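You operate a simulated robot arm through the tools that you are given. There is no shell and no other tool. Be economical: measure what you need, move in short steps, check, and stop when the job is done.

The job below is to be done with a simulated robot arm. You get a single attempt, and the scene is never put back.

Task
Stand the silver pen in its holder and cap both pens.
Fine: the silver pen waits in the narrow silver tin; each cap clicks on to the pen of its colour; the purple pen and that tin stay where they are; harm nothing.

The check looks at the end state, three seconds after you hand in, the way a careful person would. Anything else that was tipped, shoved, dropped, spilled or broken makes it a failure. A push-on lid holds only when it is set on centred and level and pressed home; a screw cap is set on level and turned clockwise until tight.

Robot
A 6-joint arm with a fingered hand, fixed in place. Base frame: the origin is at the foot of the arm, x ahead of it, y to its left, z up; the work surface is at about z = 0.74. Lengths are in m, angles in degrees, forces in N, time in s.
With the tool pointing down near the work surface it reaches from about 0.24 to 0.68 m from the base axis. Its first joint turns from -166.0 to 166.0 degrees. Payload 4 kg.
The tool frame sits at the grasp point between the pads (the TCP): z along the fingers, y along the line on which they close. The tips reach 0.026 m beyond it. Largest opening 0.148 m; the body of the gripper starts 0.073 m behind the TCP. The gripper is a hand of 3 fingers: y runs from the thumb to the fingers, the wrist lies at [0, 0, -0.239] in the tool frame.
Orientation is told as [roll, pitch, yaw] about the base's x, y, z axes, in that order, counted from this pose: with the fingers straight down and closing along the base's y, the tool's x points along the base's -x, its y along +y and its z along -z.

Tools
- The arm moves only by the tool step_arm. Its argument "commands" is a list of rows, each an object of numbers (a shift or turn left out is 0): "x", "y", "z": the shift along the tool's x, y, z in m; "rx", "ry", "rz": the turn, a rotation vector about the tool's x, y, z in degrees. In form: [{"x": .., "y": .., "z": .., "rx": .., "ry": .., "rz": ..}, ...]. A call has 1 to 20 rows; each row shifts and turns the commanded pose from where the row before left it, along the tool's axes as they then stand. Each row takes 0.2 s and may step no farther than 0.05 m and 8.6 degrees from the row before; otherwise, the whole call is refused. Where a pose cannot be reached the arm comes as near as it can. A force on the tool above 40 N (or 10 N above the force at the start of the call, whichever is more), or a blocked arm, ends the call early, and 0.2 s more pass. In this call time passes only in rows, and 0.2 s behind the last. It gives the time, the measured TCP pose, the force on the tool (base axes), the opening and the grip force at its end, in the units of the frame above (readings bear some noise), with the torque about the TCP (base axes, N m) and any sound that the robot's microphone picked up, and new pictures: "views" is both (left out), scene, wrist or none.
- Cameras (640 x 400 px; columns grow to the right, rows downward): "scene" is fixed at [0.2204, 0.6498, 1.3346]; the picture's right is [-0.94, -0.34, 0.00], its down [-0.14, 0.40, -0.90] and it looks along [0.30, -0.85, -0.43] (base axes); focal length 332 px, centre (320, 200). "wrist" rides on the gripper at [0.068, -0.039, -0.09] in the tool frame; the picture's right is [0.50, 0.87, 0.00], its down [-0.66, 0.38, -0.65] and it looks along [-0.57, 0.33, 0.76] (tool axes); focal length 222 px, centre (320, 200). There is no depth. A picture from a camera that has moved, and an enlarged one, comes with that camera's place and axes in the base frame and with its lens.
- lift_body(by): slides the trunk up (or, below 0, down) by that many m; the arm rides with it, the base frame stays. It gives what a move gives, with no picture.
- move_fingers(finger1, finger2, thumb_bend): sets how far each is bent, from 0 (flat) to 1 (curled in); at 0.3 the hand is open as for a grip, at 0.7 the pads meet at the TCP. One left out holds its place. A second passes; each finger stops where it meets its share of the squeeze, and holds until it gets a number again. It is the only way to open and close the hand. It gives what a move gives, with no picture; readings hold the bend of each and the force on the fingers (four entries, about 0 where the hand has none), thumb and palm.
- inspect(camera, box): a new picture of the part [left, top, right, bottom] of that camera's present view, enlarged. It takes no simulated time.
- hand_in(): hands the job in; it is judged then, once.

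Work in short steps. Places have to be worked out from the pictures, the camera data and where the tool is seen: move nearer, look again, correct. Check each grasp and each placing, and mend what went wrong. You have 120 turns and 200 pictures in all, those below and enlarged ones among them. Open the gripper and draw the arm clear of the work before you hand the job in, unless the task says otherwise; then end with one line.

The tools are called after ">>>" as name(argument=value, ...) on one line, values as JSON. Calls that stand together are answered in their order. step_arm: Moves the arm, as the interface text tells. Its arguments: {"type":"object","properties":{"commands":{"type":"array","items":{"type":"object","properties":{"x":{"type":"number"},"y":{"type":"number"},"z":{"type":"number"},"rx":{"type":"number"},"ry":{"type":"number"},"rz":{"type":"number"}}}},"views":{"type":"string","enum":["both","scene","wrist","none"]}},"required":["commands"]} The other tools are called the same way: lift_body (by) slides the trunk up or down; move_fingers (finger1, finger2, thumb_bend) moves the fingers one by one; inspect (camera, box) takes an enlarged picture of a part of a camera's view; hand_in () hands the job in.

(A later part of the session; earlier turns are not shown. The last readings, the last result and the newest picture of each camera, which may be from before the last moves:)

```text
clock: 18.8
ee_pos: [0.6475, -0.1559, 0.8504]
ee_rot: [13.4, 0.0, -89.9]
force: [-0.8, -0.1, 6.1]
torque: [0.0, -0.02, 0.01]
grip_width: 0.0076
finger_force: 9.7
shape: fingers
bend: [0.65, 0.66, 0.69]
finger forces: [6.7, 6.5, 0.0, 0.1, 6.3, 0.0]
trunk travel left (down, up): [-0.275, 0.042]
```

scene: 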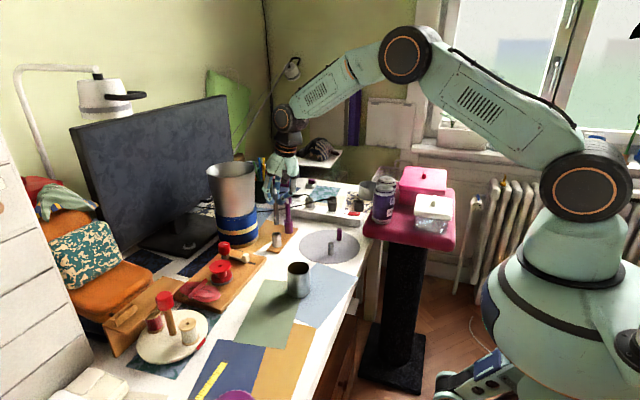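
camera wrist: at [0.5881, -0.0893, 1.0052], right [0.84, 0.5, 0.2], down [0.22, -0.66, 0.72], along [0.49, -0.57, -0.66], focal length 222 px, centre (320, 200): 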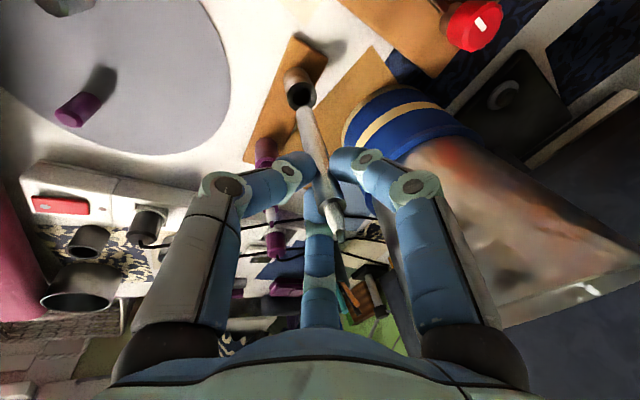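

Floor reached (6 N up). Release gently, then check before retreating.

>>> move_fingers(finger1=0.58, finger2=0.58, thumb_bend=0.58)

>>> inspect(camera="scene", box=[260, 180, 300, 260])

>>> inspect(camera="wrist", box=[220, 70, 420, 270])

```text
clock: 19.8
ee_pos: [0.6479, -0.1545, 0.8522]
ee_rot: [13.1, 0.0, -89.9]
force: [0.5, 0.3, 0.1]
torque: [0.03, 0.01, 0.05]
grip_width: 0.0386
finger_force: 0.0
shape: fingers
bend: [0.57, 0.57, 0.57]
finger forces: [0.0, 0.1, 0.0, 0.0, 0.1, 0.0]
trunk travel left (down, up): [-0.275, 0.042]
```

```text
5.00 times, centred on (280, 220) of scene
camera zoom: at [0.2204, 0.6498, 1.3346], right [-0.94, -0.34, 0.0], down [-0.14, 0.4, -0.9], along [0.3, -0.85, -0.43], focal length 1660 px, centre (520, 100)
```

zoom: 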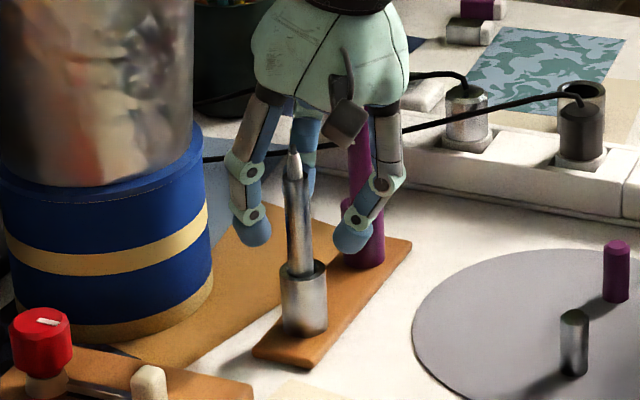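

```text
2.00 times, centred on (320, 170) of wrist
camera zoom: at [0.5915, -0.0871, 0.93], right [0.84, 0.5, 0.2], down [0.22, -0.66, 0.72], along [0.49, -0.57, -0.66], focal length 444 px, centre (320, 260)
```

zoom: 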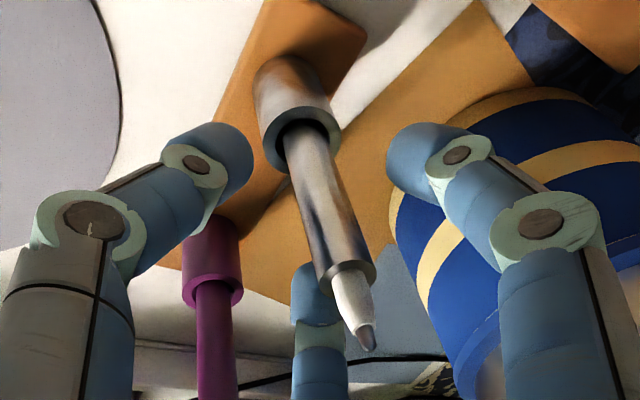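

Silver pen stands in its tin. Retreat straight up.

>>> step_arm(commands=[{"y": 0.00457, "z": -0.01947}, {"y": 0.00457, "z": -0.01947}, {"y": 0.00457, "z": -0.01947}, {"y": 0.00457, "z": -0.01947}, {"y": 0.00457, "z": -0.01947}, {"y": 0.00457, "z": -0.01947}, {"y": 0.00457, "z": -0.01947}], views="scene")

>>> inspect(camera="wrist", box=[220, 20, 420, 220])

```text
clock: 21.4
ee_pos: [0.6479, -0.1551, 0.9913]
ee_rot: [13.2, 0.0, -90.0]
force: [-0.9, 0.3, 0.7]
torque: [0.0, 0.01, 0.01]
grip_width: 0.0391
finger_force: 0.1
shape: fingers
bend: [0.57, 0.57, 0.57]
finger forces: [0.1, 0.0, 0.1, 0.1, 0.0, 0.0]
trunk travel left (down, up): [-0.275, 0.042]
```

scene: 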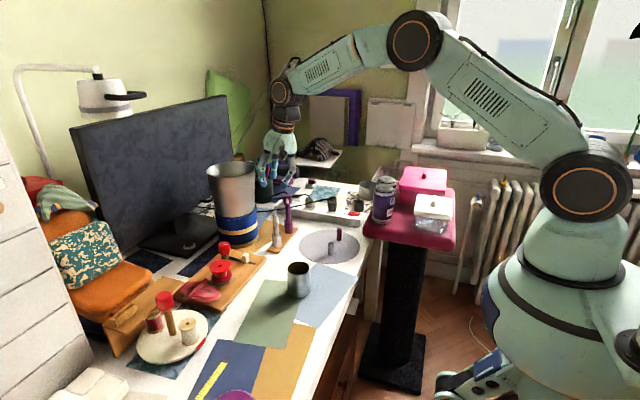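

```text
2.00 times, centred on (320, 120) of wrist
camera zoom: at [0.5912, -0.0873, 1.0702], right [0.84, 0.5, 0.2], down [0.22, -0.66, 0.72], along [0.49, -0.57, -0.66], focal length 444 px, centre (320, 360)
```

zoom: 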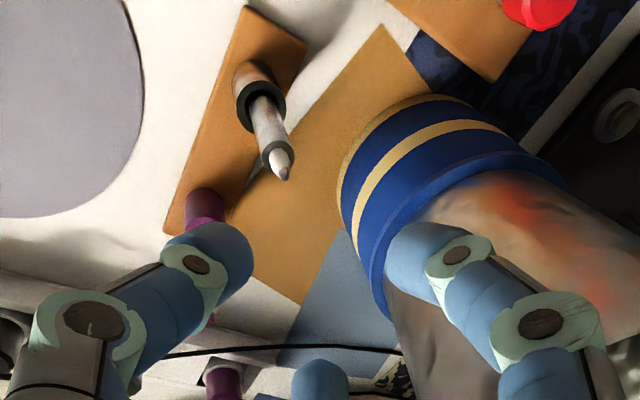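

Move back over the grey disc, untilt, and return to yaw 0.

>>> step_arm(commands=[{"y": -0.0389, "z": -0.0091}, {"y": -0.0389, "z": -0.0091}, {"y": -0.0389, "z": -0.0091}, {"y": -0.0389, "z": -0.0091}, {"rx": 6.6}, {"rx": 6.6}, {"rz": -8.2}, {"rz": -8.2}, {"rz": -8.2}, {"rz": -8.2}, {"rz": -8.2}, {"rz": -8.2}, {"rz": -8.2}, {"rz": -8.2}, {"rz": -8.2}, {"rz": -8.2}, {"rz": -8.0}, {}])

>>> inspect(camera="wrist", box=[160, 0, 420, 180])

>>> inspect(camera="scene", box=[255, 185, 375, 285])

```text
clock: 25.2
ee_pos: [0.4877, -0.1549, 0.992]
ee_rot: [0.1, -0.1, 0.0]
force: [0.3, 0.7, 0.1]
torque: [-0.03, 0.04, -0.03]
grip_width: 0.0392
finger_force: 0.1
shape: fingers
bend: [0.57, 0.57, 0.57]
finger forces: [0.1, 0.0, 0.0, 0.1, 0.1, 0.0]
trunk travel left (down, up): [-0.275, 0.042]
camera wrist: at [0.4224, -0.1936, 1.0818], right [-0.5, 0.87, 0.0], down [0.65, 0.38, 0.65], along [0.57, 0.33, -0.76], focal length 222 px, centre (320, 200)
```

scene: 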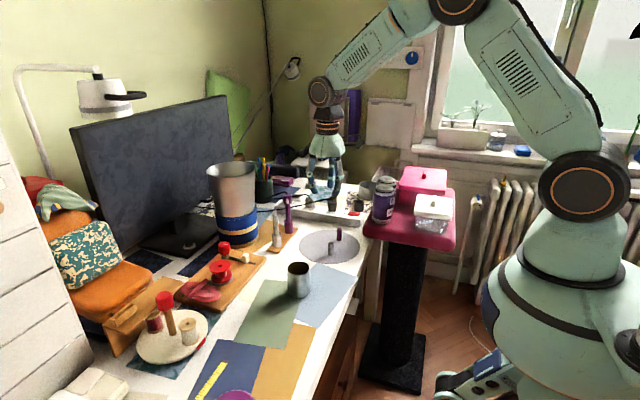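
wrist: 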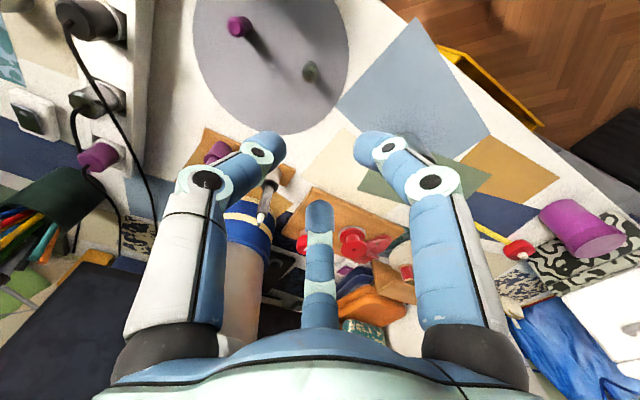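

```text
2.22 times, centred on (290, 90) of wrist
camera zoom: at [0.4224, -0.1936, 1.0818], right [-0.5, 0.87, 0.0], down [0.65, 0.38, 0.65], along [0.57, 0.33, -0.76], focal length 494 px, centre (387, 444)
```

zoom: 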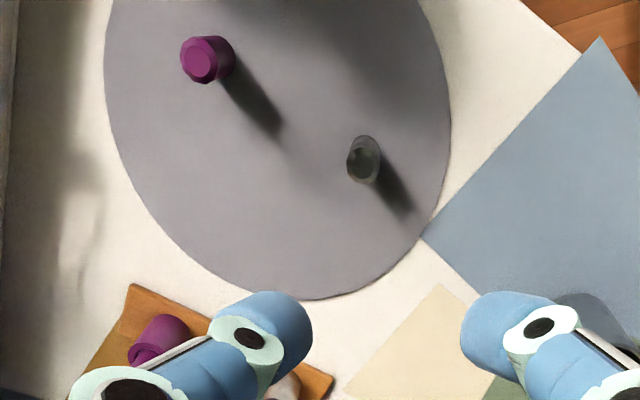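

```text
4.00 times, centred on (315, 235) of scene
camera zoom: at [0.2204, 0.6498, 1.3346], right [-0.94, -0.34, 0.0], down [-0.14, 0.4, -0.9], along [0.3, -0.85, -0.43], focal length 1328 px, centre (340, 60)
```

zoom: 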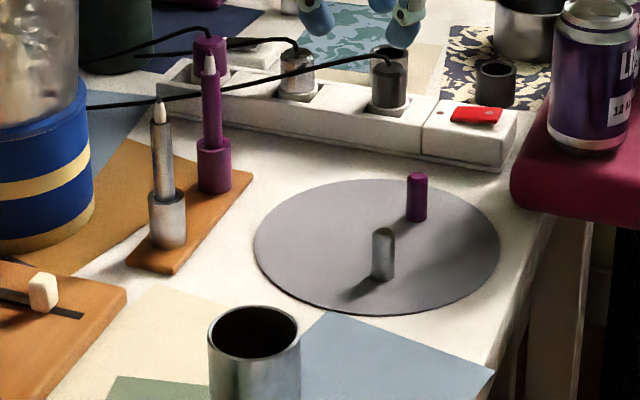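

Both cameras put silver cap at (0.4805, −0.1755), top z≈0.782. Move above it to z≈0.85 and look.

>>> step_arm(commands=[{"x": 0.007, "y": -0.0205, "z": 0.03}, {"z": 0.04}, {"z": 0.04}, {"z": 0.03}, {}])

>>> inspect(camera="wrist", box=[240, 60, 400, 200])

>>> inspect(camera="scene", box=[295, 180, 375, 280])

```text
clock: 26.4
ee_pos: [0.4799, -0.1759, 0.848]
ee_rot: [0.0, 0.0, 0.0]
force: [-0.6, 0.7, 0.0]
torque: [0.01, 0.0, 0.01]
grip_width: 0.0388
finger_force: 0.1
shape: fingers
bend: [0.57, 0.57, 0.57]
finger forces: [0.0, 0.0, 0.0, 0.0, 0.1, 0.0]
trunk travel left (down, up): [-0.275, 0.042]
camera wrist: at [0.4144, -0.2141, 0.9388], right [-0.5, 0.87, 0.0], down [0.66, 0.38, 0.65], along [0.57, 0.33, -0.76], focal length 222 px, centre (320, 200)
```

scene: 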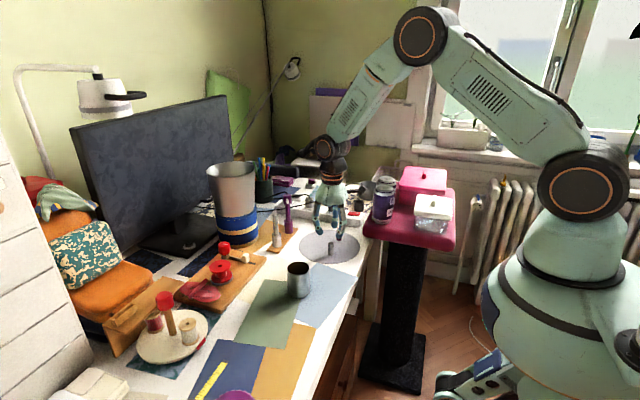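
wrist: 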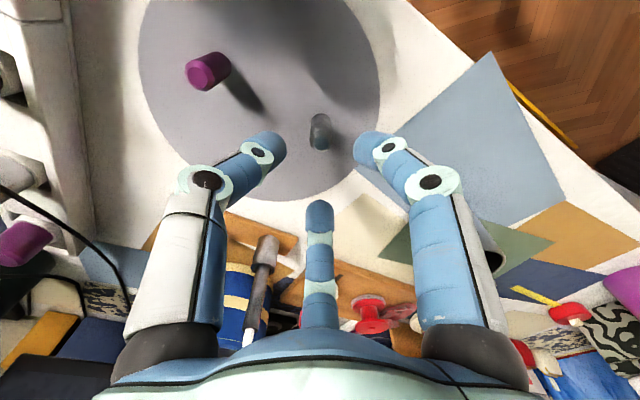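

```text
2.86 times, centred on (320, 130) of wrist
camera zoom: at [0.4144, -0.2141, 0.9388], right [-0.5, 0.87, 0.0], down [0.66, 0.38, 0.65], along [0.57, 0.33, -0.76], focal length 635 px, centre (320, 400)
```

zoom: 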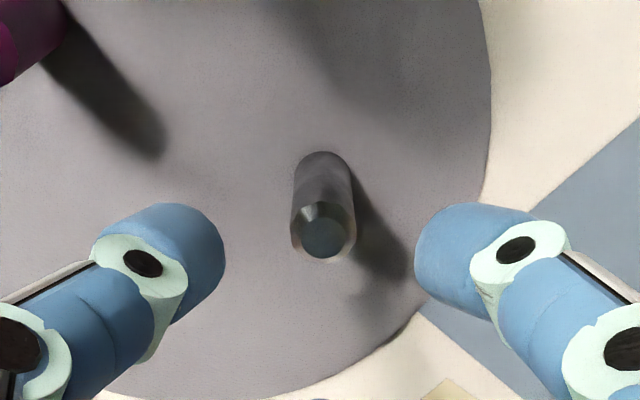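

```text
4.00 times, centred on (335, 230) of scene
camera zoom: at [0.2204, 0.6498, 1.3346], right [-0.94, -0.34, 0.0], down [-0.14, 0.4, -0.9], along [0.3, -0.85, -0.43], focal length 1328 px, centre (260, 80)
```

zoom: 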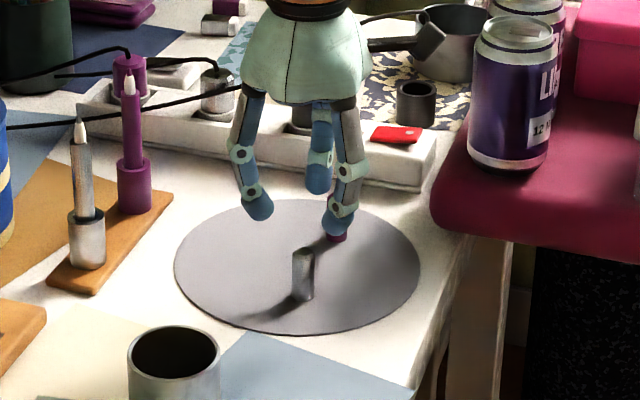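

Aligned within ~1 mm. Descend to TCP z≈0.784 and check.

>>> step_arm(commands=[{"z": 0.02}, {"z": 0.02}, {"z": 0.016}, {"z": 0.008}, {}], views="none")

>>> inspect(camera="wrist", box=[240, 80, 400, 220])

>>> inspect(camera="scene", box=[295, 200, 365, 280])

```text
clock: 27.6
ee_pos: [0.4815, -0.176, 0.7854]
ee_rot: [0.0, 0.0, -0.1]
force: [0.3, -0.3, -1.3]
torque: [0.0, -0.05, 0.0]
grip_width: 0.0386
finger_force: 0.1
shape: fingers
bend: [0.57, 0.57, 0.57]
finger forces: [0.1, 0.0, 0.1, 0.1, 0.1, 0.1]
trunk travel left (down, up): [-0.275, 0.042]
```

```text
2.86 times, centred on (320, 150) of wrist
camera zoom: at [0.4155, -0.2146, 0.8756], right [-0.5, 0.87, 0.0], down [0.66, 0.38, 0.65], along [0.57, 0.33, -0.76], focal length 635 px, centre (320, 343)
```

zoom: 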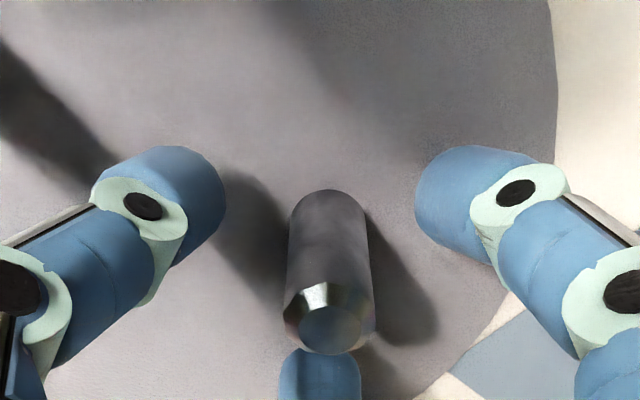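

```text
5.00 times, centred on (330, 240) of scene
camera zoom: at [0.2204, 0.6498, 1.3346], right [-0.94, -0.34, 0.0], down [-0.14, 0.4, -0.9], along [0.3, -0.85, -0.43], focal length 1660 px, centre (270, 0)
```

zoom: 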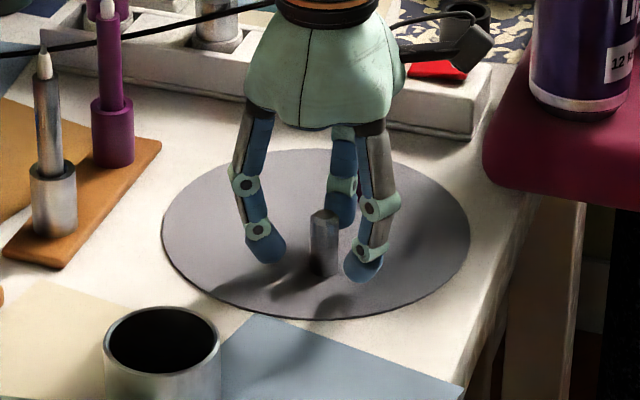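

Cap is centred within 2 mm; tiny correction and close.

>>> step_arm(commands=[{"x": 0.001, "y": 0.0016}], views="none")

>>> move_fingers(finger1=0.7, finger2=0.7, thumb_bend=0.7)

>>> inspect(camera="wrist", box=[240, 80, 400, 220])

>>> inspect(camera="scene", box=[295, 200, 365, 280])

```text
clock: 28.0
ee_pos: [0.4797, -0.175, 0.7857]
ee_rot: [0.0, 0.0, 0.0]
force: [-0.5, -0.2, -0.2]
torque: [-0.01, -0.03, 0.03]
grip_width: 0.039
finger_force: 0.1
shape: fingers
bend: [0.57, 0.57, 0.57]
finger forces: [0.0, 0.0, 0.1, 0.1, 0.0, 0.0]
trunk travel left (down, up): [-0.275, 0.042]
```

```text
clock: 29.0
ee_pos: [0.4804, -0.1749, 0.7853]
ee_rot: [0.0, 0.0, 0.0]
force: [0.5, 0.1, -1.0]
torque: [-0.02, -0.03, 0.03]
grip_width: 0.0107
finger_force: 5.8
shape: fingers
bend: [0.66, 0.66, 0.67]
finger forces: [3.8, 3.9, 0.1, 0.1, 4.1, 0.1]
trunk travel left (down, up): [-0.275, 0.042]
```

```text
2.86 times, centred on (320, 150) of wrist
camera zoom: at [0.4145, -0.213, 0.8761], right [-0.5, 0.87, 0.0], down [0.66, 0.38, 0.65], along [0.57, 0.33, -0.76], focal length 635 px, centre (320, 343)
```

zoom: 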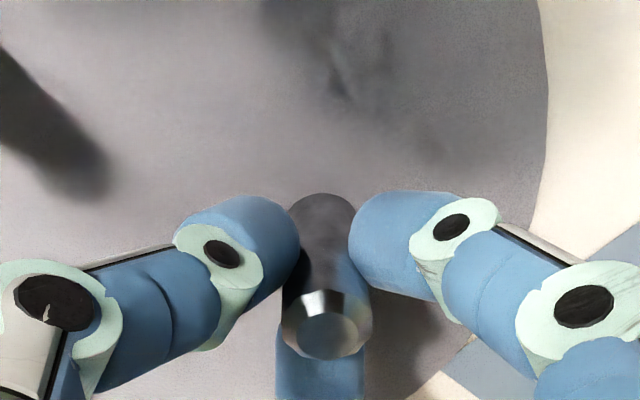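

```text
5.00 times, centred on (330, 240) of scene
camera zoom: at [0.2204, 0.6498, 1.3346], right [-0.94, -0.34, 0.0], down [-0.14, 0.4, -0.9], along [0.3, -0.85, -0.43], focal length 1660 px, centre (270, 0)
```

zoom: 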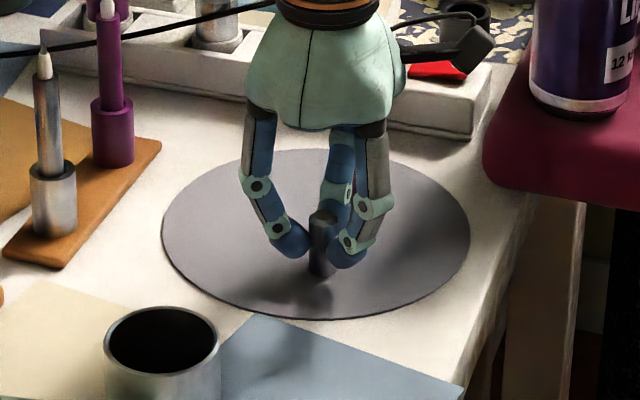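

Cap is held upright. Lift and check the hold.

>>> step_arm(commands=[{"z": -0.01}, {"z": -0.02}, {"z": -0.04}, {"z": -0.04}, {"z": -0.04}, {"z": -0.04}], views="none")

>>> inspect(camera="wrist", box=[240, 80, 400, 220])

>>> inspect(camera="scene", box=[290, 120, 370, 220])

```text
clock: 30.4
ee_pos: [0.4804, -0.1773, 0.9745]
ee_rot: [0.0, 0.0, 0.0]
force: [-0.1, 0.2, 0.6]
torque: [0.01, -0.01, -0.03]
grip_width: 0.0101
finger_force: 6.1
shape: fingers
bend: [0.66, 0.66, 0.68]
finger forces: [3.5, 4.1, 0.0, 0.0, 3.8, 0.0]
trunk travel left (down, up): [-0.275, 0.042]
```

```text
2.86 times, centred on (320, 150) of wrist
camera zoom: at [0.414, -0.2153, 1.0657], right [-0.5, 0.87, 0.0], down [0.66, 0.38, 0.65], along [0.57, 0.33, -0.76], focal length 635 px, centre (320, 343)
```

zoom: 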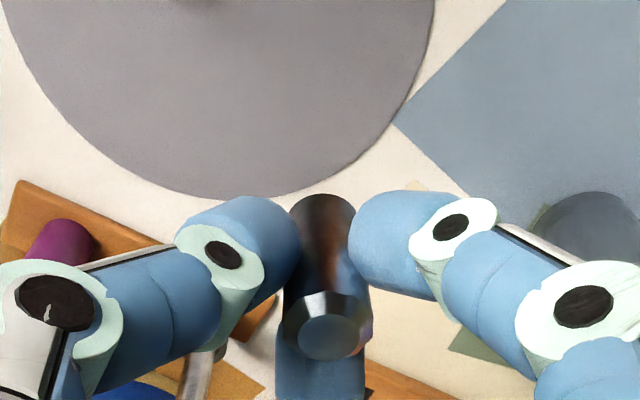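

```text
4.00 times, centred on (330, 170) of scene
camera zoom: at [0.2204, 0.6498, 1.3346], right [-0.94, -0.34, 0.0], down [-0.14, 0.4, -0.9], along [0.3, -0.85, -0.43], focal length 1328 px, centre (280, 320)
```

zoom: 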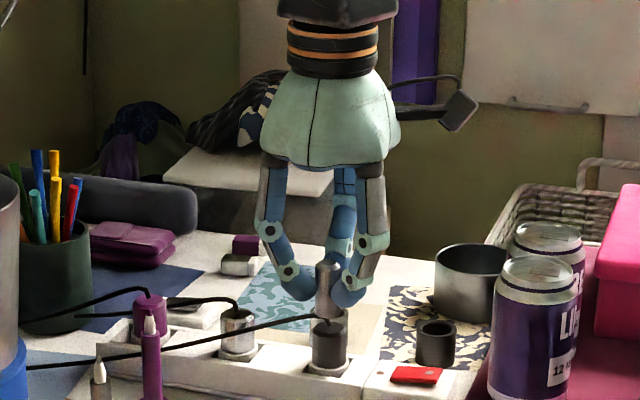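

Solid hold. Pen tip estimated at (0.657, −0.156, 0.874); move the cap over it at height.

>>> step_arm(commands=[{"x": -0.0354, "y": 0.004}, {"x": -0.0354, "y": 0.004}, {"x": -0.0354, "y": 0.004}, {"x": -0.0354, "y": 0.004}, {"x": -0.0354, "y": 0.004}, {}])

>>> inspect(camera="wrist", box=[260, 100, 380, 220])

>>> inspect(camera="scene", box=[250, 160, 310, 260])

```text
clock: 31.8
ee_pos: [0.657, -0.1539, 0.977]
ee_rot: [0.1, 0.0, 0.0]
force: [0.0, -0.4, -0.3]
torque: [-0.02, -0.01, 0.02]
grip_width: 0.01
finger_force: 5.9
shape: fingers
bend: [0.66, 0.66, 0.68]
finger forces: [3.4, 4.2, 0.0, 0.0, 3.8, 0.2]
trunk travel left (down, up): [-0.275, 0.042]
camera wrist: at [0.592, -0.1919, 1.0671], right [-0.5, 0.87, 0.0], down [0.66, 0.38, 0.65], along [0.57, 0.33, -0.76], focal length 222 px, centre (320, 200)
```

scene: 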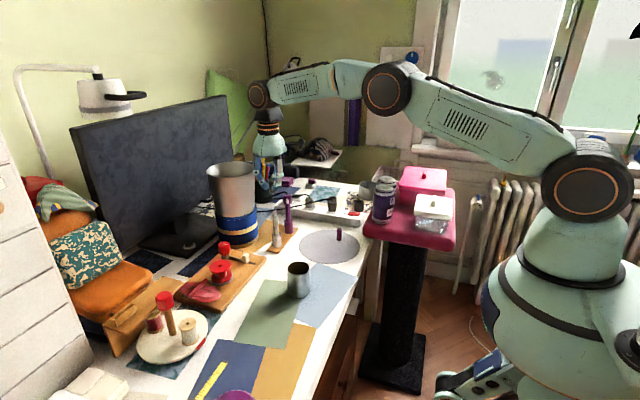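
wrist: 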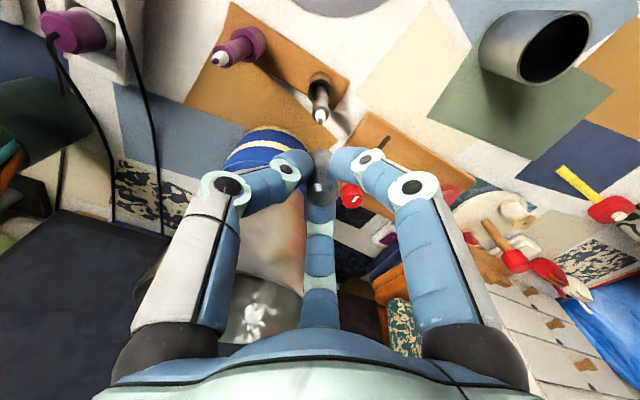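

```text
3.33 times, centred on (320, 160) of wrist
camera zoom: at [0.592, -0.1919, 1.0671], right [-0.5, 0.87, 0.0], down [0.66, 0.38, 0.65], along [0.57, 0.33, -0.76], focal length 740 px, centre (320, 333)
```

zoom: 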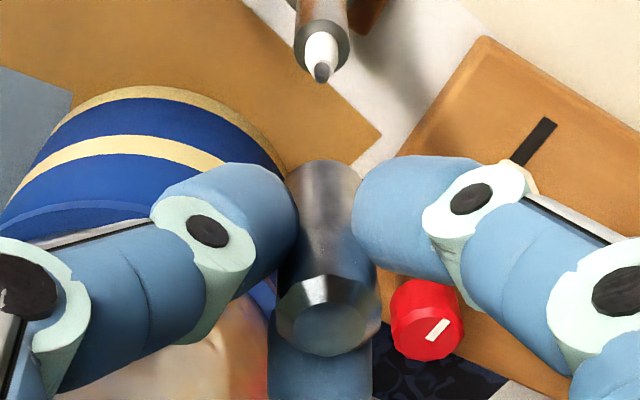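

```text
4.00 times, centred on (280, 210) of scene
camera zoom: at [0.2204, 0.6498, 1.3346], right [-0.94, -0.34, 0.0], down [-0.14, 0.4, -0.9], along [0.3, -0.85, -0.43], focal length 1328 px, centre (480, 160)
```

zoom: 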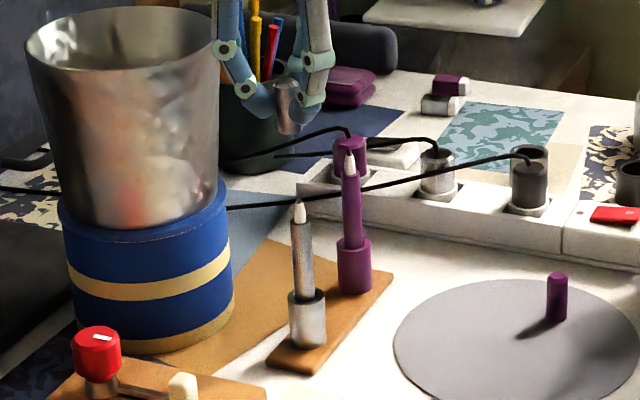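

Scene and wrist views suggest shifting about (−3, −3) mm. I do so, and lower to ~1 cm above the tip.

>>> step_arm(commands=[{"x": 0.003, "y": -0.003, "z": 0.015}, {"z": 0.015}, {"z": 0.014}, {}], views="none")

>>> inspect(camera="wrist", box=[280, 100, 360, 220])

>>> inspect(camera="scene", box=[260, 180, 300, 260])

```text
clock: 32.8
ee_pos: [0.6565, -0.1564, 0.9317]
ee_rot: [-0.1, 0.0, 0.0]
force: [0.2, 0.5, -1.1]
torque: [0.0, -0.02, -0.01]
grip_width: 0.0099
finger_force: 5.5
shape: fingers
bend: [0.66, 0.66, 0.68]
finger forces: [3.4, 4.3, 0.0, 0.0, 3.8, 0.0]
trunk travel left (down, up): [-0.275, 0.042]
```

```text
3.33 times, centred on (320, 160) of wrist
camera zoom: at [0.5894, -0.1951, 1.0231], right [-0.5, 0.87, 0.0], down [0.66, 0.38, 0.65], along [0.57, 0.33, -0.76], focal length 740 px, centre (320, 333)
```

zoom: 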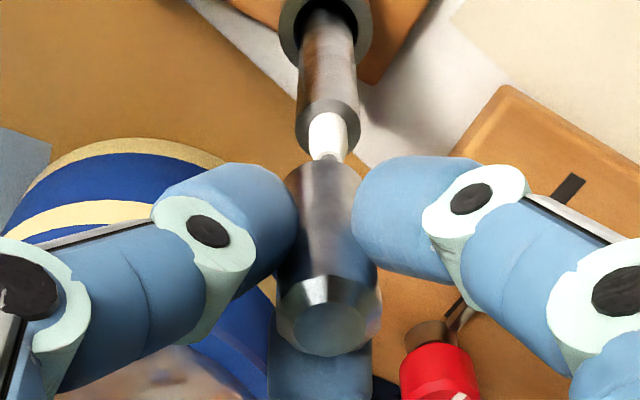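

```text
5.00 times, centred on (280, 220) of scene
camera zoom: at [0.2204, 0.6498, 1.3346], right [-0.94, -0.34, 0.0], down [-0.14, 0.4, -0.9], along [0.3, -0.85, -0.43], focal length 1660 px, centre (520, 100)
```

zoom: 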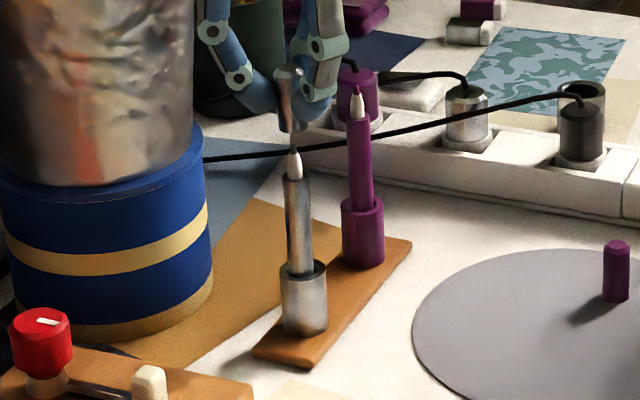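

Only ~2 mm off in −x per the scene line. Correct and lower so the nib enters the mouth, watching force.

>>> step_arm(commands=[{"x": 0.0022, "y": -0.0004}, {"z": 0.006}, {"z": 0.006}, {"z": 0.005}, {}], views="none")

>>> inspect(camera="wrist", box=[280, 100, 360, 220])

>>> inspect(camera="scene", box=[260, 180, 300, 260])

```text
clock: 34.0
ee_pos: [0.6519, -0.1573, 0.9153]
ee_rot: [0.0, 0.0, 0.0]
force: [-0.2, -1.2, -0.5]
torque: [-0.01, -0.01, 0.02]
grip_width: 0.0097
finger_force: 6.3
shape: fingers
bend: [0.66, 0.66, 0.68]
finger forces: [3.4, 4.3, 0.0, 0.0, 3.9, 0.0]
trunk travel left (down, up): [-0.275, 0.042]
```

```text
3.33 times, centred on (320, 160) of wrist
camera zoom: at [0.5862, -0.1955, 1.0059], right [-0.5, 0.87, 0.0], down [0.66, 0.38, 0.65], along [0.57, 0.33, -0.76], focal length 740 px, centre (320, 333)
```

zoom: 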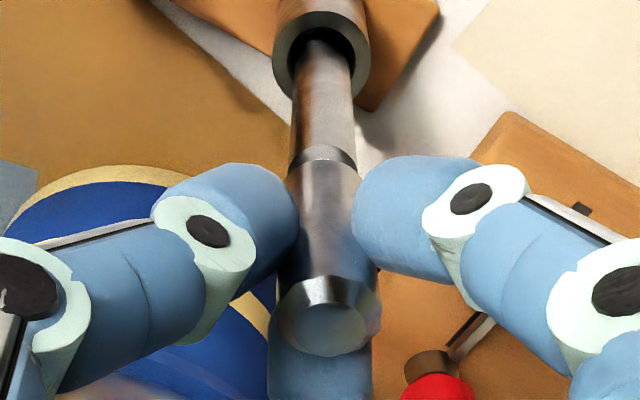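

```text
5.00 times, centred on (280, 220) of scene
camera zoom: at [0.2204, 0.6498, 1.3346], right [-0.94, -0.34, 0.0], down [-0.14, 0.4, -0.9], along [0.3, -0.85, -0.43], focal length 1660 px, centre (520, 100)
```

zoom: 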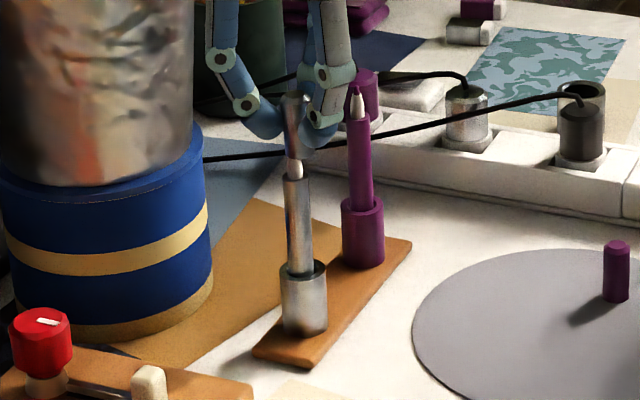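

Nib is inside the mouth and aligned, no force. Continue down gently.

>>> step_arm(commands=[{"z": 0.004}, {"z": 0.004}, {"z": 0.004}], views="none")

>>> inspect(camera="scene", box=[260, 180, 300, 260])

```text
clock: 34.8
ee_pos: [0.6524, -0.1573, 0.902]
ee_rot: [0.0, 0.1, 0.1]
force: [1.0, -1.6, -0.1]
torque: [0.03, 0.02, 0.01]
grip_width: 0.0098
finger_force: 5.4
shape: fingers
bend: [0.66, 0.66, 0.68]
finger forces: [3.4, 4.3, 0.0, 0.0, 3.6, 0.0]
trunk travel left (down, up): [-0.275, 0.042]
```

```text
5.00 times, centred on (280, 220) of scene
camera zoom: at [0.2204, 0.6498, 1.3346], right [-0.94, -0.34, 0.0], down [-0.14, 0.4, -0.9], along [0.3, -0.85, -0.43], focal length 1660 px, centre (520, 100)
```

zoom: 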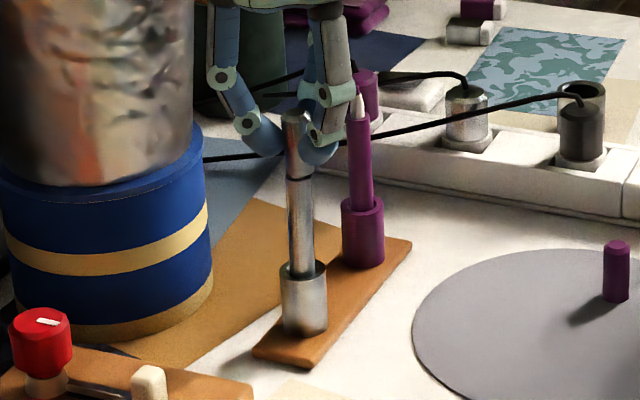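

Cap mouth is at the shoulder, aligned. Press in small steps, listening for a click.

>>> step_arm(commands=[{"z": 0.002}, {"z": 0.002}], views="none")

>>> step_arm(commands=[{"z": 0.002}, {"z": 0.002}], views="none")

>>> inspect(camera="scene", box=[260, 180, 300, 260])

```text
clock: 35.4
ee_pos: [0.6529, -0.1579, 0.8982]
ee_rot: [0.0, 0.1, 0.1]
force: [-0.5, 0.0, 1.9]
torque: [0.0, 0.03, -0.01]
grip_width: 0.0099
finger_force: 5.9
shape: fingers
bend: [0.66, 0.66, 0.68]
finger forces: [3.4, 4.4, 0.0, 0.1, 3.7, 0.1]
trunk travel left (down, up): [-0.275, 0.042]
```

```text
clock: 36.0
ee_pos: [0.6523, -0.1577, 0.8973]
ee_rot: [0.0, -0.2, 0.0]
force: [0.5, -0.1, 14.0]
torque: [0.03, -0.02, -0.01]
grip_width: 0.0092
finger_force: 8.7
shape: fingers
bend: [0.66, 0.66, 0.68]
finger forces: [5.0, 6.9, 0.0, 0.0, 5.3, 0.0]
trunk travel left (down, up): [-0.275, 0.042]
heard: snap
```

```text
5.00 times, centred on (280, 220) of scene
camera zoom: at [0.2204, 0.6498, 1.3346], right [-0.94, -0.34, 0.0], down [-0.14, 0.4, -0.9], along [0.3, -0.85, -0.43], focal length 1660 px, centre (520, 100)
```

zoom: 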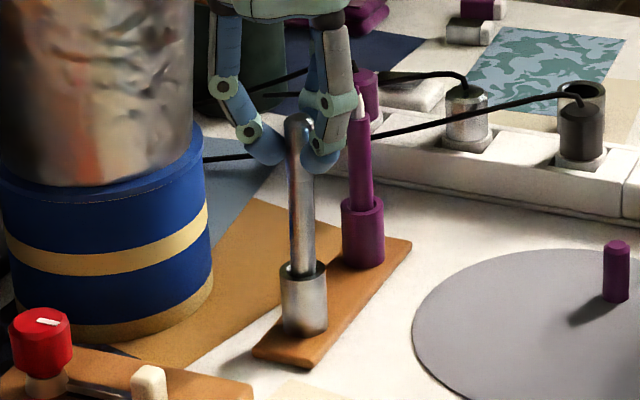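

Snap heard; silver cap on. Release and retreat.

>>> move_fingers(finger1=0.57, finger2=0.57, thumb_bend=0.57)

>>> step_arm(commands=[{"z": -0.02}, {"z": -0.03}, {"z": -0.04}, {}])

>>> inspect(camera="scene", box=[250, 180, 350, 280])

>>> inspect(camera="wrist", box=[180, 0, 380, 140])

```text
clock: 37.0
ee_pos: [0.6517, -0.1577, 0.8962]
ee_rot: [0.0, 0.0, 0.0]
force: [0.6, -0.2, 0.1]
torque: [0.0, -0.02, -0.01]
grip_width: 0.0419
finger_force: 0.1
shape: fingers
bend: [0.56, 0.56, 0.56]
finger forces: [0.0, 0.0, 0.1, 0.0, 0.0, 0.0]
trunk travel left (down, up): [-0.275, 0.042]
```

```text
clock: 38.0
ee_pos: [0.6534, -0.1594, 0.986]
ee_rot: [0.0, 0.0, 0.0]
force: [0.3, 0.3, 0.4]
torque: [-0.02, -0.02, 0.01]
grip_width: 0.042
finger_force: 0.0
shape: fingers
bend: [0.56, 0.56, 0.56]
finger forces: [0.1, 0.1, 0.0, 0.0, 0.1, 0.0]
trunk travel left (down, up): [-0.275, 0.042]
camera wrist: at [0.5866, -0.1975, 1.0766], right [-0.5, 0.87, 0.0], down [0.66, 0.38, 0.65], along [0.57, 0.33, -0.76], focal length 222 px, centre (320, 200)
```

scene: 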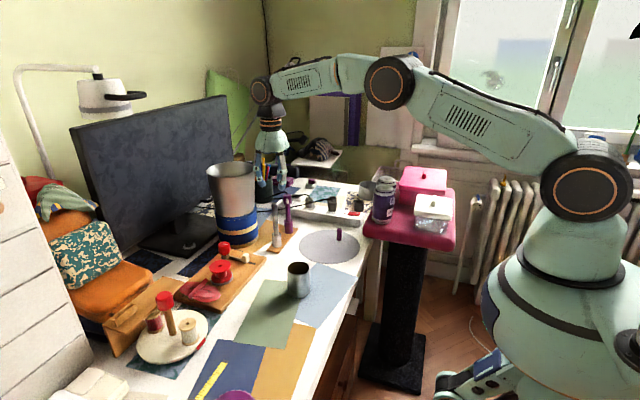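
wrist: 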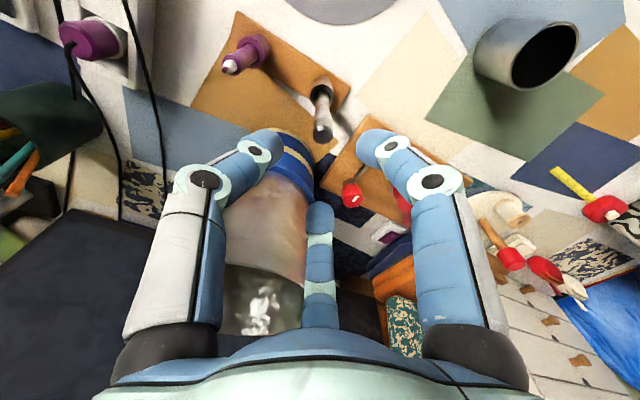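

```text
4.00 times, centred on (300, 230) of scene
camera zoom: at [0.2204, 0.6498, 1.3346], right [-0.94, -0.34, 0.0], down [-0.14, 0.4, -0.9], along [0.3, -0.85, -0.43], focal length 1328 px, centre (400, 80)
```

zoom: 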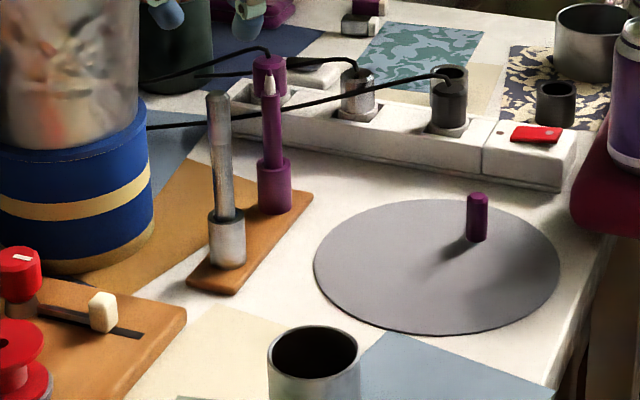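

```text
2.86 times, centred on (280, 70) of wrist
camera zoom: at [0.5866, -0.1975, 1.0766], right [-0.5, 0.87, 0.0], down [0.66, 0.38, 0.65], along [0.57, 0.33, -0.76], focal length 635 px, centre (434, 571)
```

zoom: 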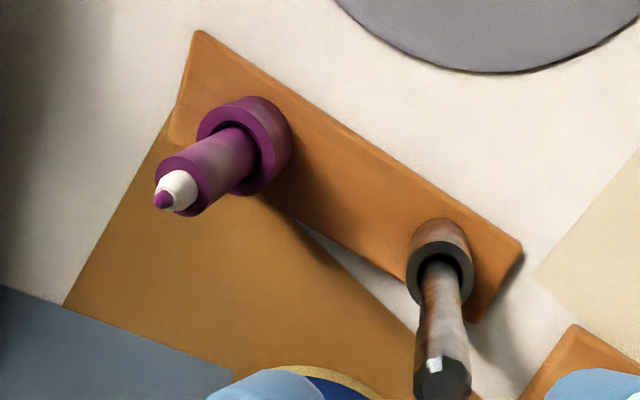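

Silver pen capped and standing. Next, purple cap at ~(0.481, −0.263): move above it.

>>> step_arm(commands=[{"x": 0.0343, "y": -0.021}, {"x": 0.0343, "y": -0.021}, {"x": 0.0343, "y": -0.021}, {"x": 0.0343, "y": -0.021}, {"x": 0.0343, "y": -0.021}, {"z": 0.04}, {"z": 0.04}, {"z": 0.05}, {}], views="none")

>>> inspect(camera="wrist", box=[240, 60, 400, 200])

>>> inspect(camera="scene", box=[295, 180, 375, 280])

```text
clock: 40.0
ee_pos: [0.4796, -0.2655, 0.8553]
ee_rot: [0.0, 0.0, -0.1]
force: [-1.1, 0.0, 0.3]
torque: [0.0, 0.0, -0.02]
grip_width: 0.042
finger_force: 0.0
shape: fingers
bend: [0.56, 0.56, 0.56]
finger forces: [0.0, 0.0, 0.0, 0.0, 0.0, 0.0]
trunk travel left (down, up): [-0.275, 0.042]
```

```text
2.86 times, centred on (320, 130) of wrist
camera zoom: at [0.413, -0.3038, 0.9441], right [-0.5, 0.87, 0.0], down [0.66, 0.38, 0.65], along [0.57, 0.33, -0.76], focal length 635 px, centre (320, 400)
```

zoom: 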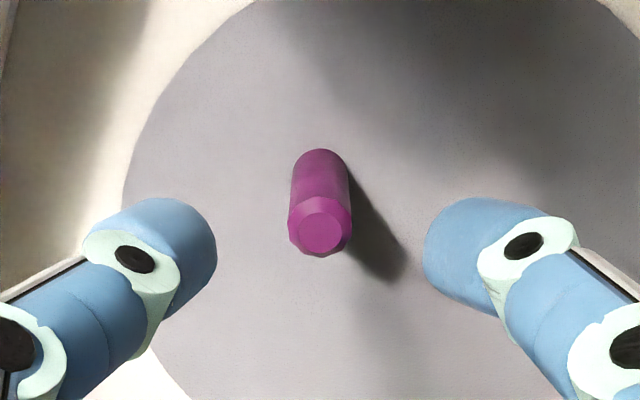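

```text
4.00 times, centred on (335, 230) of scene
camera zoom: at [0.2204, 0.6498, 1.3346], right [-0.94, -0.34, 0.0], down [-0.14, 0.4, -0.9], along [0.3, -0.85, -0.43], focal length 1328 px, centre (260, 80)
```

zoom: 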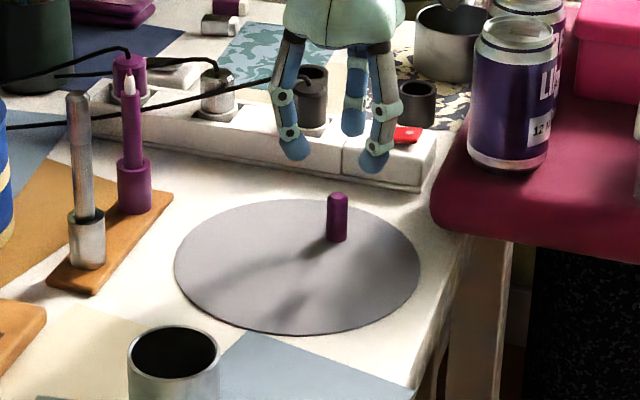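

Aligned (~1 mm). Descend and grip as with the silver cap.

>>> step_arm(commands=[{"x": -0.0009, "y": 0.0005, "z": 0.02}, {"z": 0.02}, {"z": 0.02}, {"z": 0.009}, {}], views="none")

>>> inspect(camera="wrist", box=[240, 80, 400, 220])

```text
clock: 41.2
ee_pos: [0.4814, -0.2625, 0.7865]
ee_rot: [0.0, 0.0, 0.0]
force: [-0.7, -0.8, 0.8]
torque: [0.01, 0.01, 0.01]
grip_width: 0.0421
finger_force: 0.0
shape: fingers
bend: [0.56, 0.56, 0.56]
finger forces: [0.0, 0.0, 0.1, 0.1, 0.1, 0.0]
trunk travel left (down, up): [-0.275, 0.042]
```

```text
2.86 times, centred on (320, 150) of wrist
camera zoom: at [0.4152, -0.3005, 0.8762], right [-0.5, 0.87, 0.0], down [0.66, 0.38, 0.65], along [0.57, 0.33, -0.76], focal length 635 px, centre (320, 343)
```

zoom: 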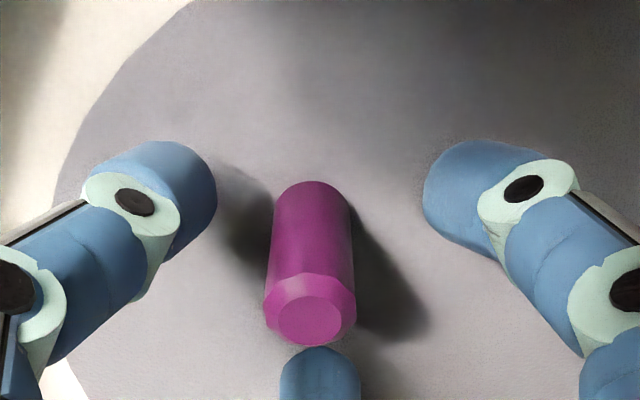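

Cap sits ~2.5 mm toward −y of the axis; correct and close.

>>> step_arm(commands=[{"x": 0.0003, "y": -0.0024}, {}], views="none")

>>> move_fingers(finger1=0.7, finger2=0.7, thumb_bend=0.7)

>>> step_arm(commands=[{"z": -0.01}, {"z": -0.02}, {"z": -0.04}, {"z": -0.04}, {"z": -0.04}, {"z": -0.04}, {}], views="none")

>>> inspect(camera="wrist", box=[240, 80, 400, 220])

>>> inspect(camera="scene", box=[290, 120, 370, 220])

```text
clock: 41.8
ee_pos: [0.4799, -0.2645, 0.7856]
ee_rot: [-0.1, 0.0, -0.1]
force: [-0.3, -0.4, 0.3]
torque: [0.01, -0.02, 0.0]
grip_width: 0.0421
finger_force: 0.1
shape: fingers
bend: [0.56, 0.56, 0.56]
finger forces: [0.1, 0.1, 0.0, 0.0, 0.0, 0.0]
trunk travel left (down, up): [-0.275, 0.042]
```

```text
clock: 42.8
ee_pos: [0.4796, -0.2655, 0.7857]
ee_rot: [0.0, 0.0, 0.0]
force: [-0.8, 0.1, -0.1]
torque: [0.03, 0.01, 0.02]
grip_width: 0.0107
finger_force: 6.0
shape: fingers
bend: [0.66, 0.66, 0.67]
finger forces: [4.0, 3.8, 0.0, 0.1, 4.2, 0.1]
trunk travel left (down, up): [-0.275, 0.042]
```

```text
clock: 44.4
ee_pos: [0.4806, -0.2645, 0.9761]
ee_rot: [0.0, 0.0, -0.1]
force: [-0.2, 0.0, 0.3]
torque: [0.0, -0.01, 0.0]
grip_width: 0.0106
finger_force: 6.3
shape: fingers
bend: [0.66, 0.66, 0.67]
finger forces: [3.8, 3.9, 0.1, 0.0, 4.2, 0.1]
trunk travel left (down, up): [-0.275, 0.042]
```

```text
2.86 times, centred on (320, 150) of wrist
camera zoom: at [0.4148, -0.3027, 1.0676], right [-0.5, 0.87, 0.0], down [0.66, 0.38, 0.65], along [0.57, 0.33, -0.76], focal length 635 px, centre (320, 343)
```

zoom: 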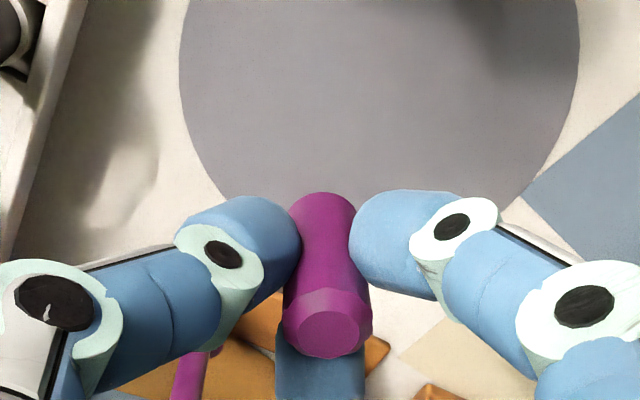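

```text
4.00 times, centred on (330, 170) of scene
camera zoom: at [0.2204, 0.6498, 1.3346], right [-0.94, -0.34, 0.0], down [-0.14, 0.4, -0.9], along [0.3, -0.85, -0.43], focal length 1328 px, centre (280, 320)
```

zoom: 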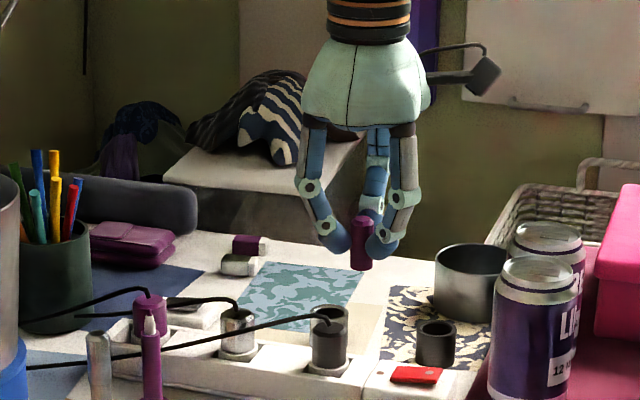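

Purple cap held upright. Move over the purple pen (~(0.652, −0.245)), testing reach at height.

>>> step_arm(commands=[{"x": -0.0343, "y": 0.0037}, {"x": -0.0343, "y": 0.0037}, {"x": -0.0343, "y": 0.0037}, {"x": -0.0343, "y": 0.0037}, {"x": -0.0343, "y": 0.0037}, {}], views="scene")

>>> inspect(camera="wrist", box=[260, 90, 380, 220])

>>> inspect(camera="scene", box=[255, 160, 315, 260])

```text
clock: 45.8
ee_pos: [0.6498, -0.2449, 0.9766]
ee_rot: [-0.2, -0.1, -0.1]
force: [0.0, 0.4, 0.1]
torque: [-0.01, 0.02, -0.01]
grip_width: 0.0097
finger_force: 5.6
shape: fingers
bend: [0.66, 0.66, 0.68]
finger forces: [3.5, 4.1, 0.0, 0.0, 3.8, 0.0]
trunk travel left (down, up): [-0.275, 0.042]
```

scene: 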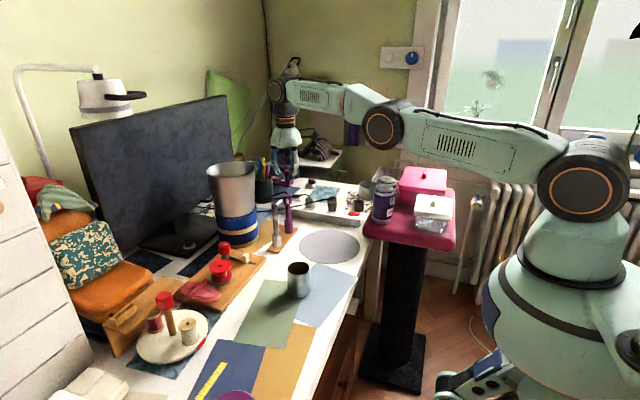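

```text
3.08 times, centred on (320, 155) of wrist
camera zoom: at [0.5839, -0.2833, 1.0668], right [-0.5, 0.87, 0.0], down [0.65, 0.38, 0.65], along [0.57, 0.33, -0.76], focal length 684 px, centre (320, 338)
```

zoom: 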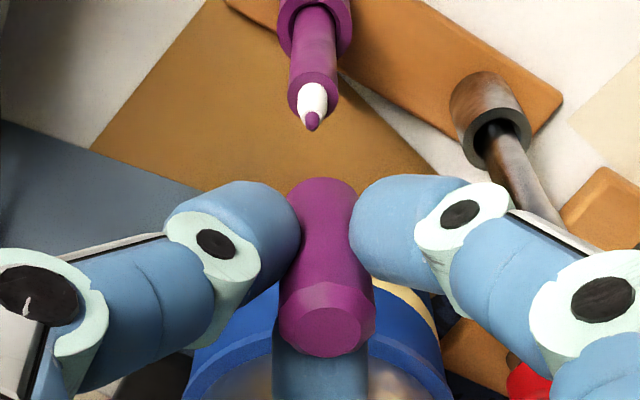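

```text
4.00 times, centred on (285, 210) of scene
camera zoom: at [0.2204, 0.6498, 1.3346], right [-0.94, -0.34, 0.0], down [-0.14, 0.4, -0.9], along [0.3, -0.85, -0.43], focal length 1328 px, centre (460, 160)
```

zoom: 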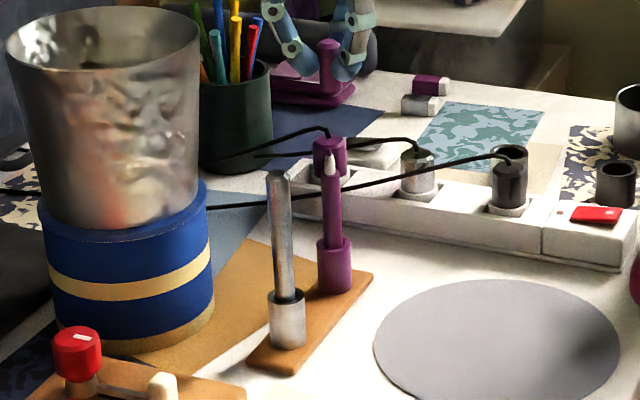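

Reach is fine. Shift (+1.6, −2.9) mm and lower to ~1 cm above the tip.

>>> step_arm(commands=[{"x": -0.0016, "y": -0.0029, "z": 0.014}, {"z": 0.015}, {"z": 0.014}, {}], views="none")

>>> inspect(camera="wrist", box=[280, 100, 360, 220])

>>> inspect(camera="scene", box=[265, 170, 305, 250])

```text
clock: 46.8
ee_pos: [0.6515, -0.2472, 0.9324]
ee_rot: [0.0, 0.1, 0.1]
force: [-0.3, 0.2, -1.0]
torque: [0.02, -0.02, 0.0]
grip_width: 0.0099
finger_force: 6.1
shape: fingers
bend: [0.66, 0.66, 0.68]
finger forces: [3.4, 4.1, 0.1, 0.0, 3.9, 0.1]
out of reach, approached as far as the arm can: row 1
trunk travel left (down, up): [-0.275, 0.042]
```

```text
3.33 times, centred on (320, 160) of wrist
camera zoom: at [0.5855, -0.286, 1.0227], right [-0.5, 0.87, 0.0], down [0.66, 0.38, 0.65], along [0.57, 0.33, -0.76], focal length 740 px, centre (320, 333)
```

zoom: 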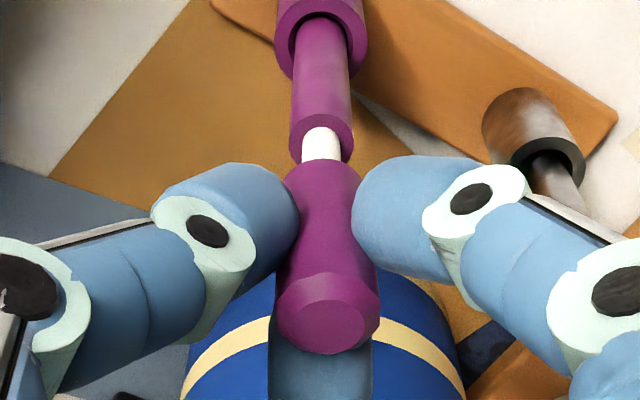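

```text
5.00 times, centred on (285, 210) of scene
camera zoom: at [0.2204, 0.6498, 1.3346], right [-0.94, -0.34, 0.0], down [-0.14, 0.4, -0.9], along [0.3, -0.85, -0.43], focal length 1660 px, centre (495, 150)
```

zoom: 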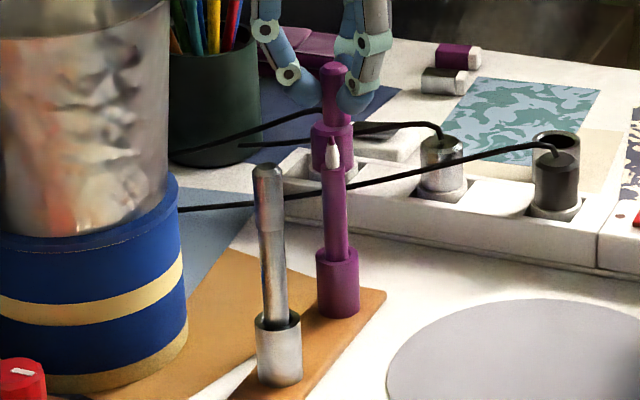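

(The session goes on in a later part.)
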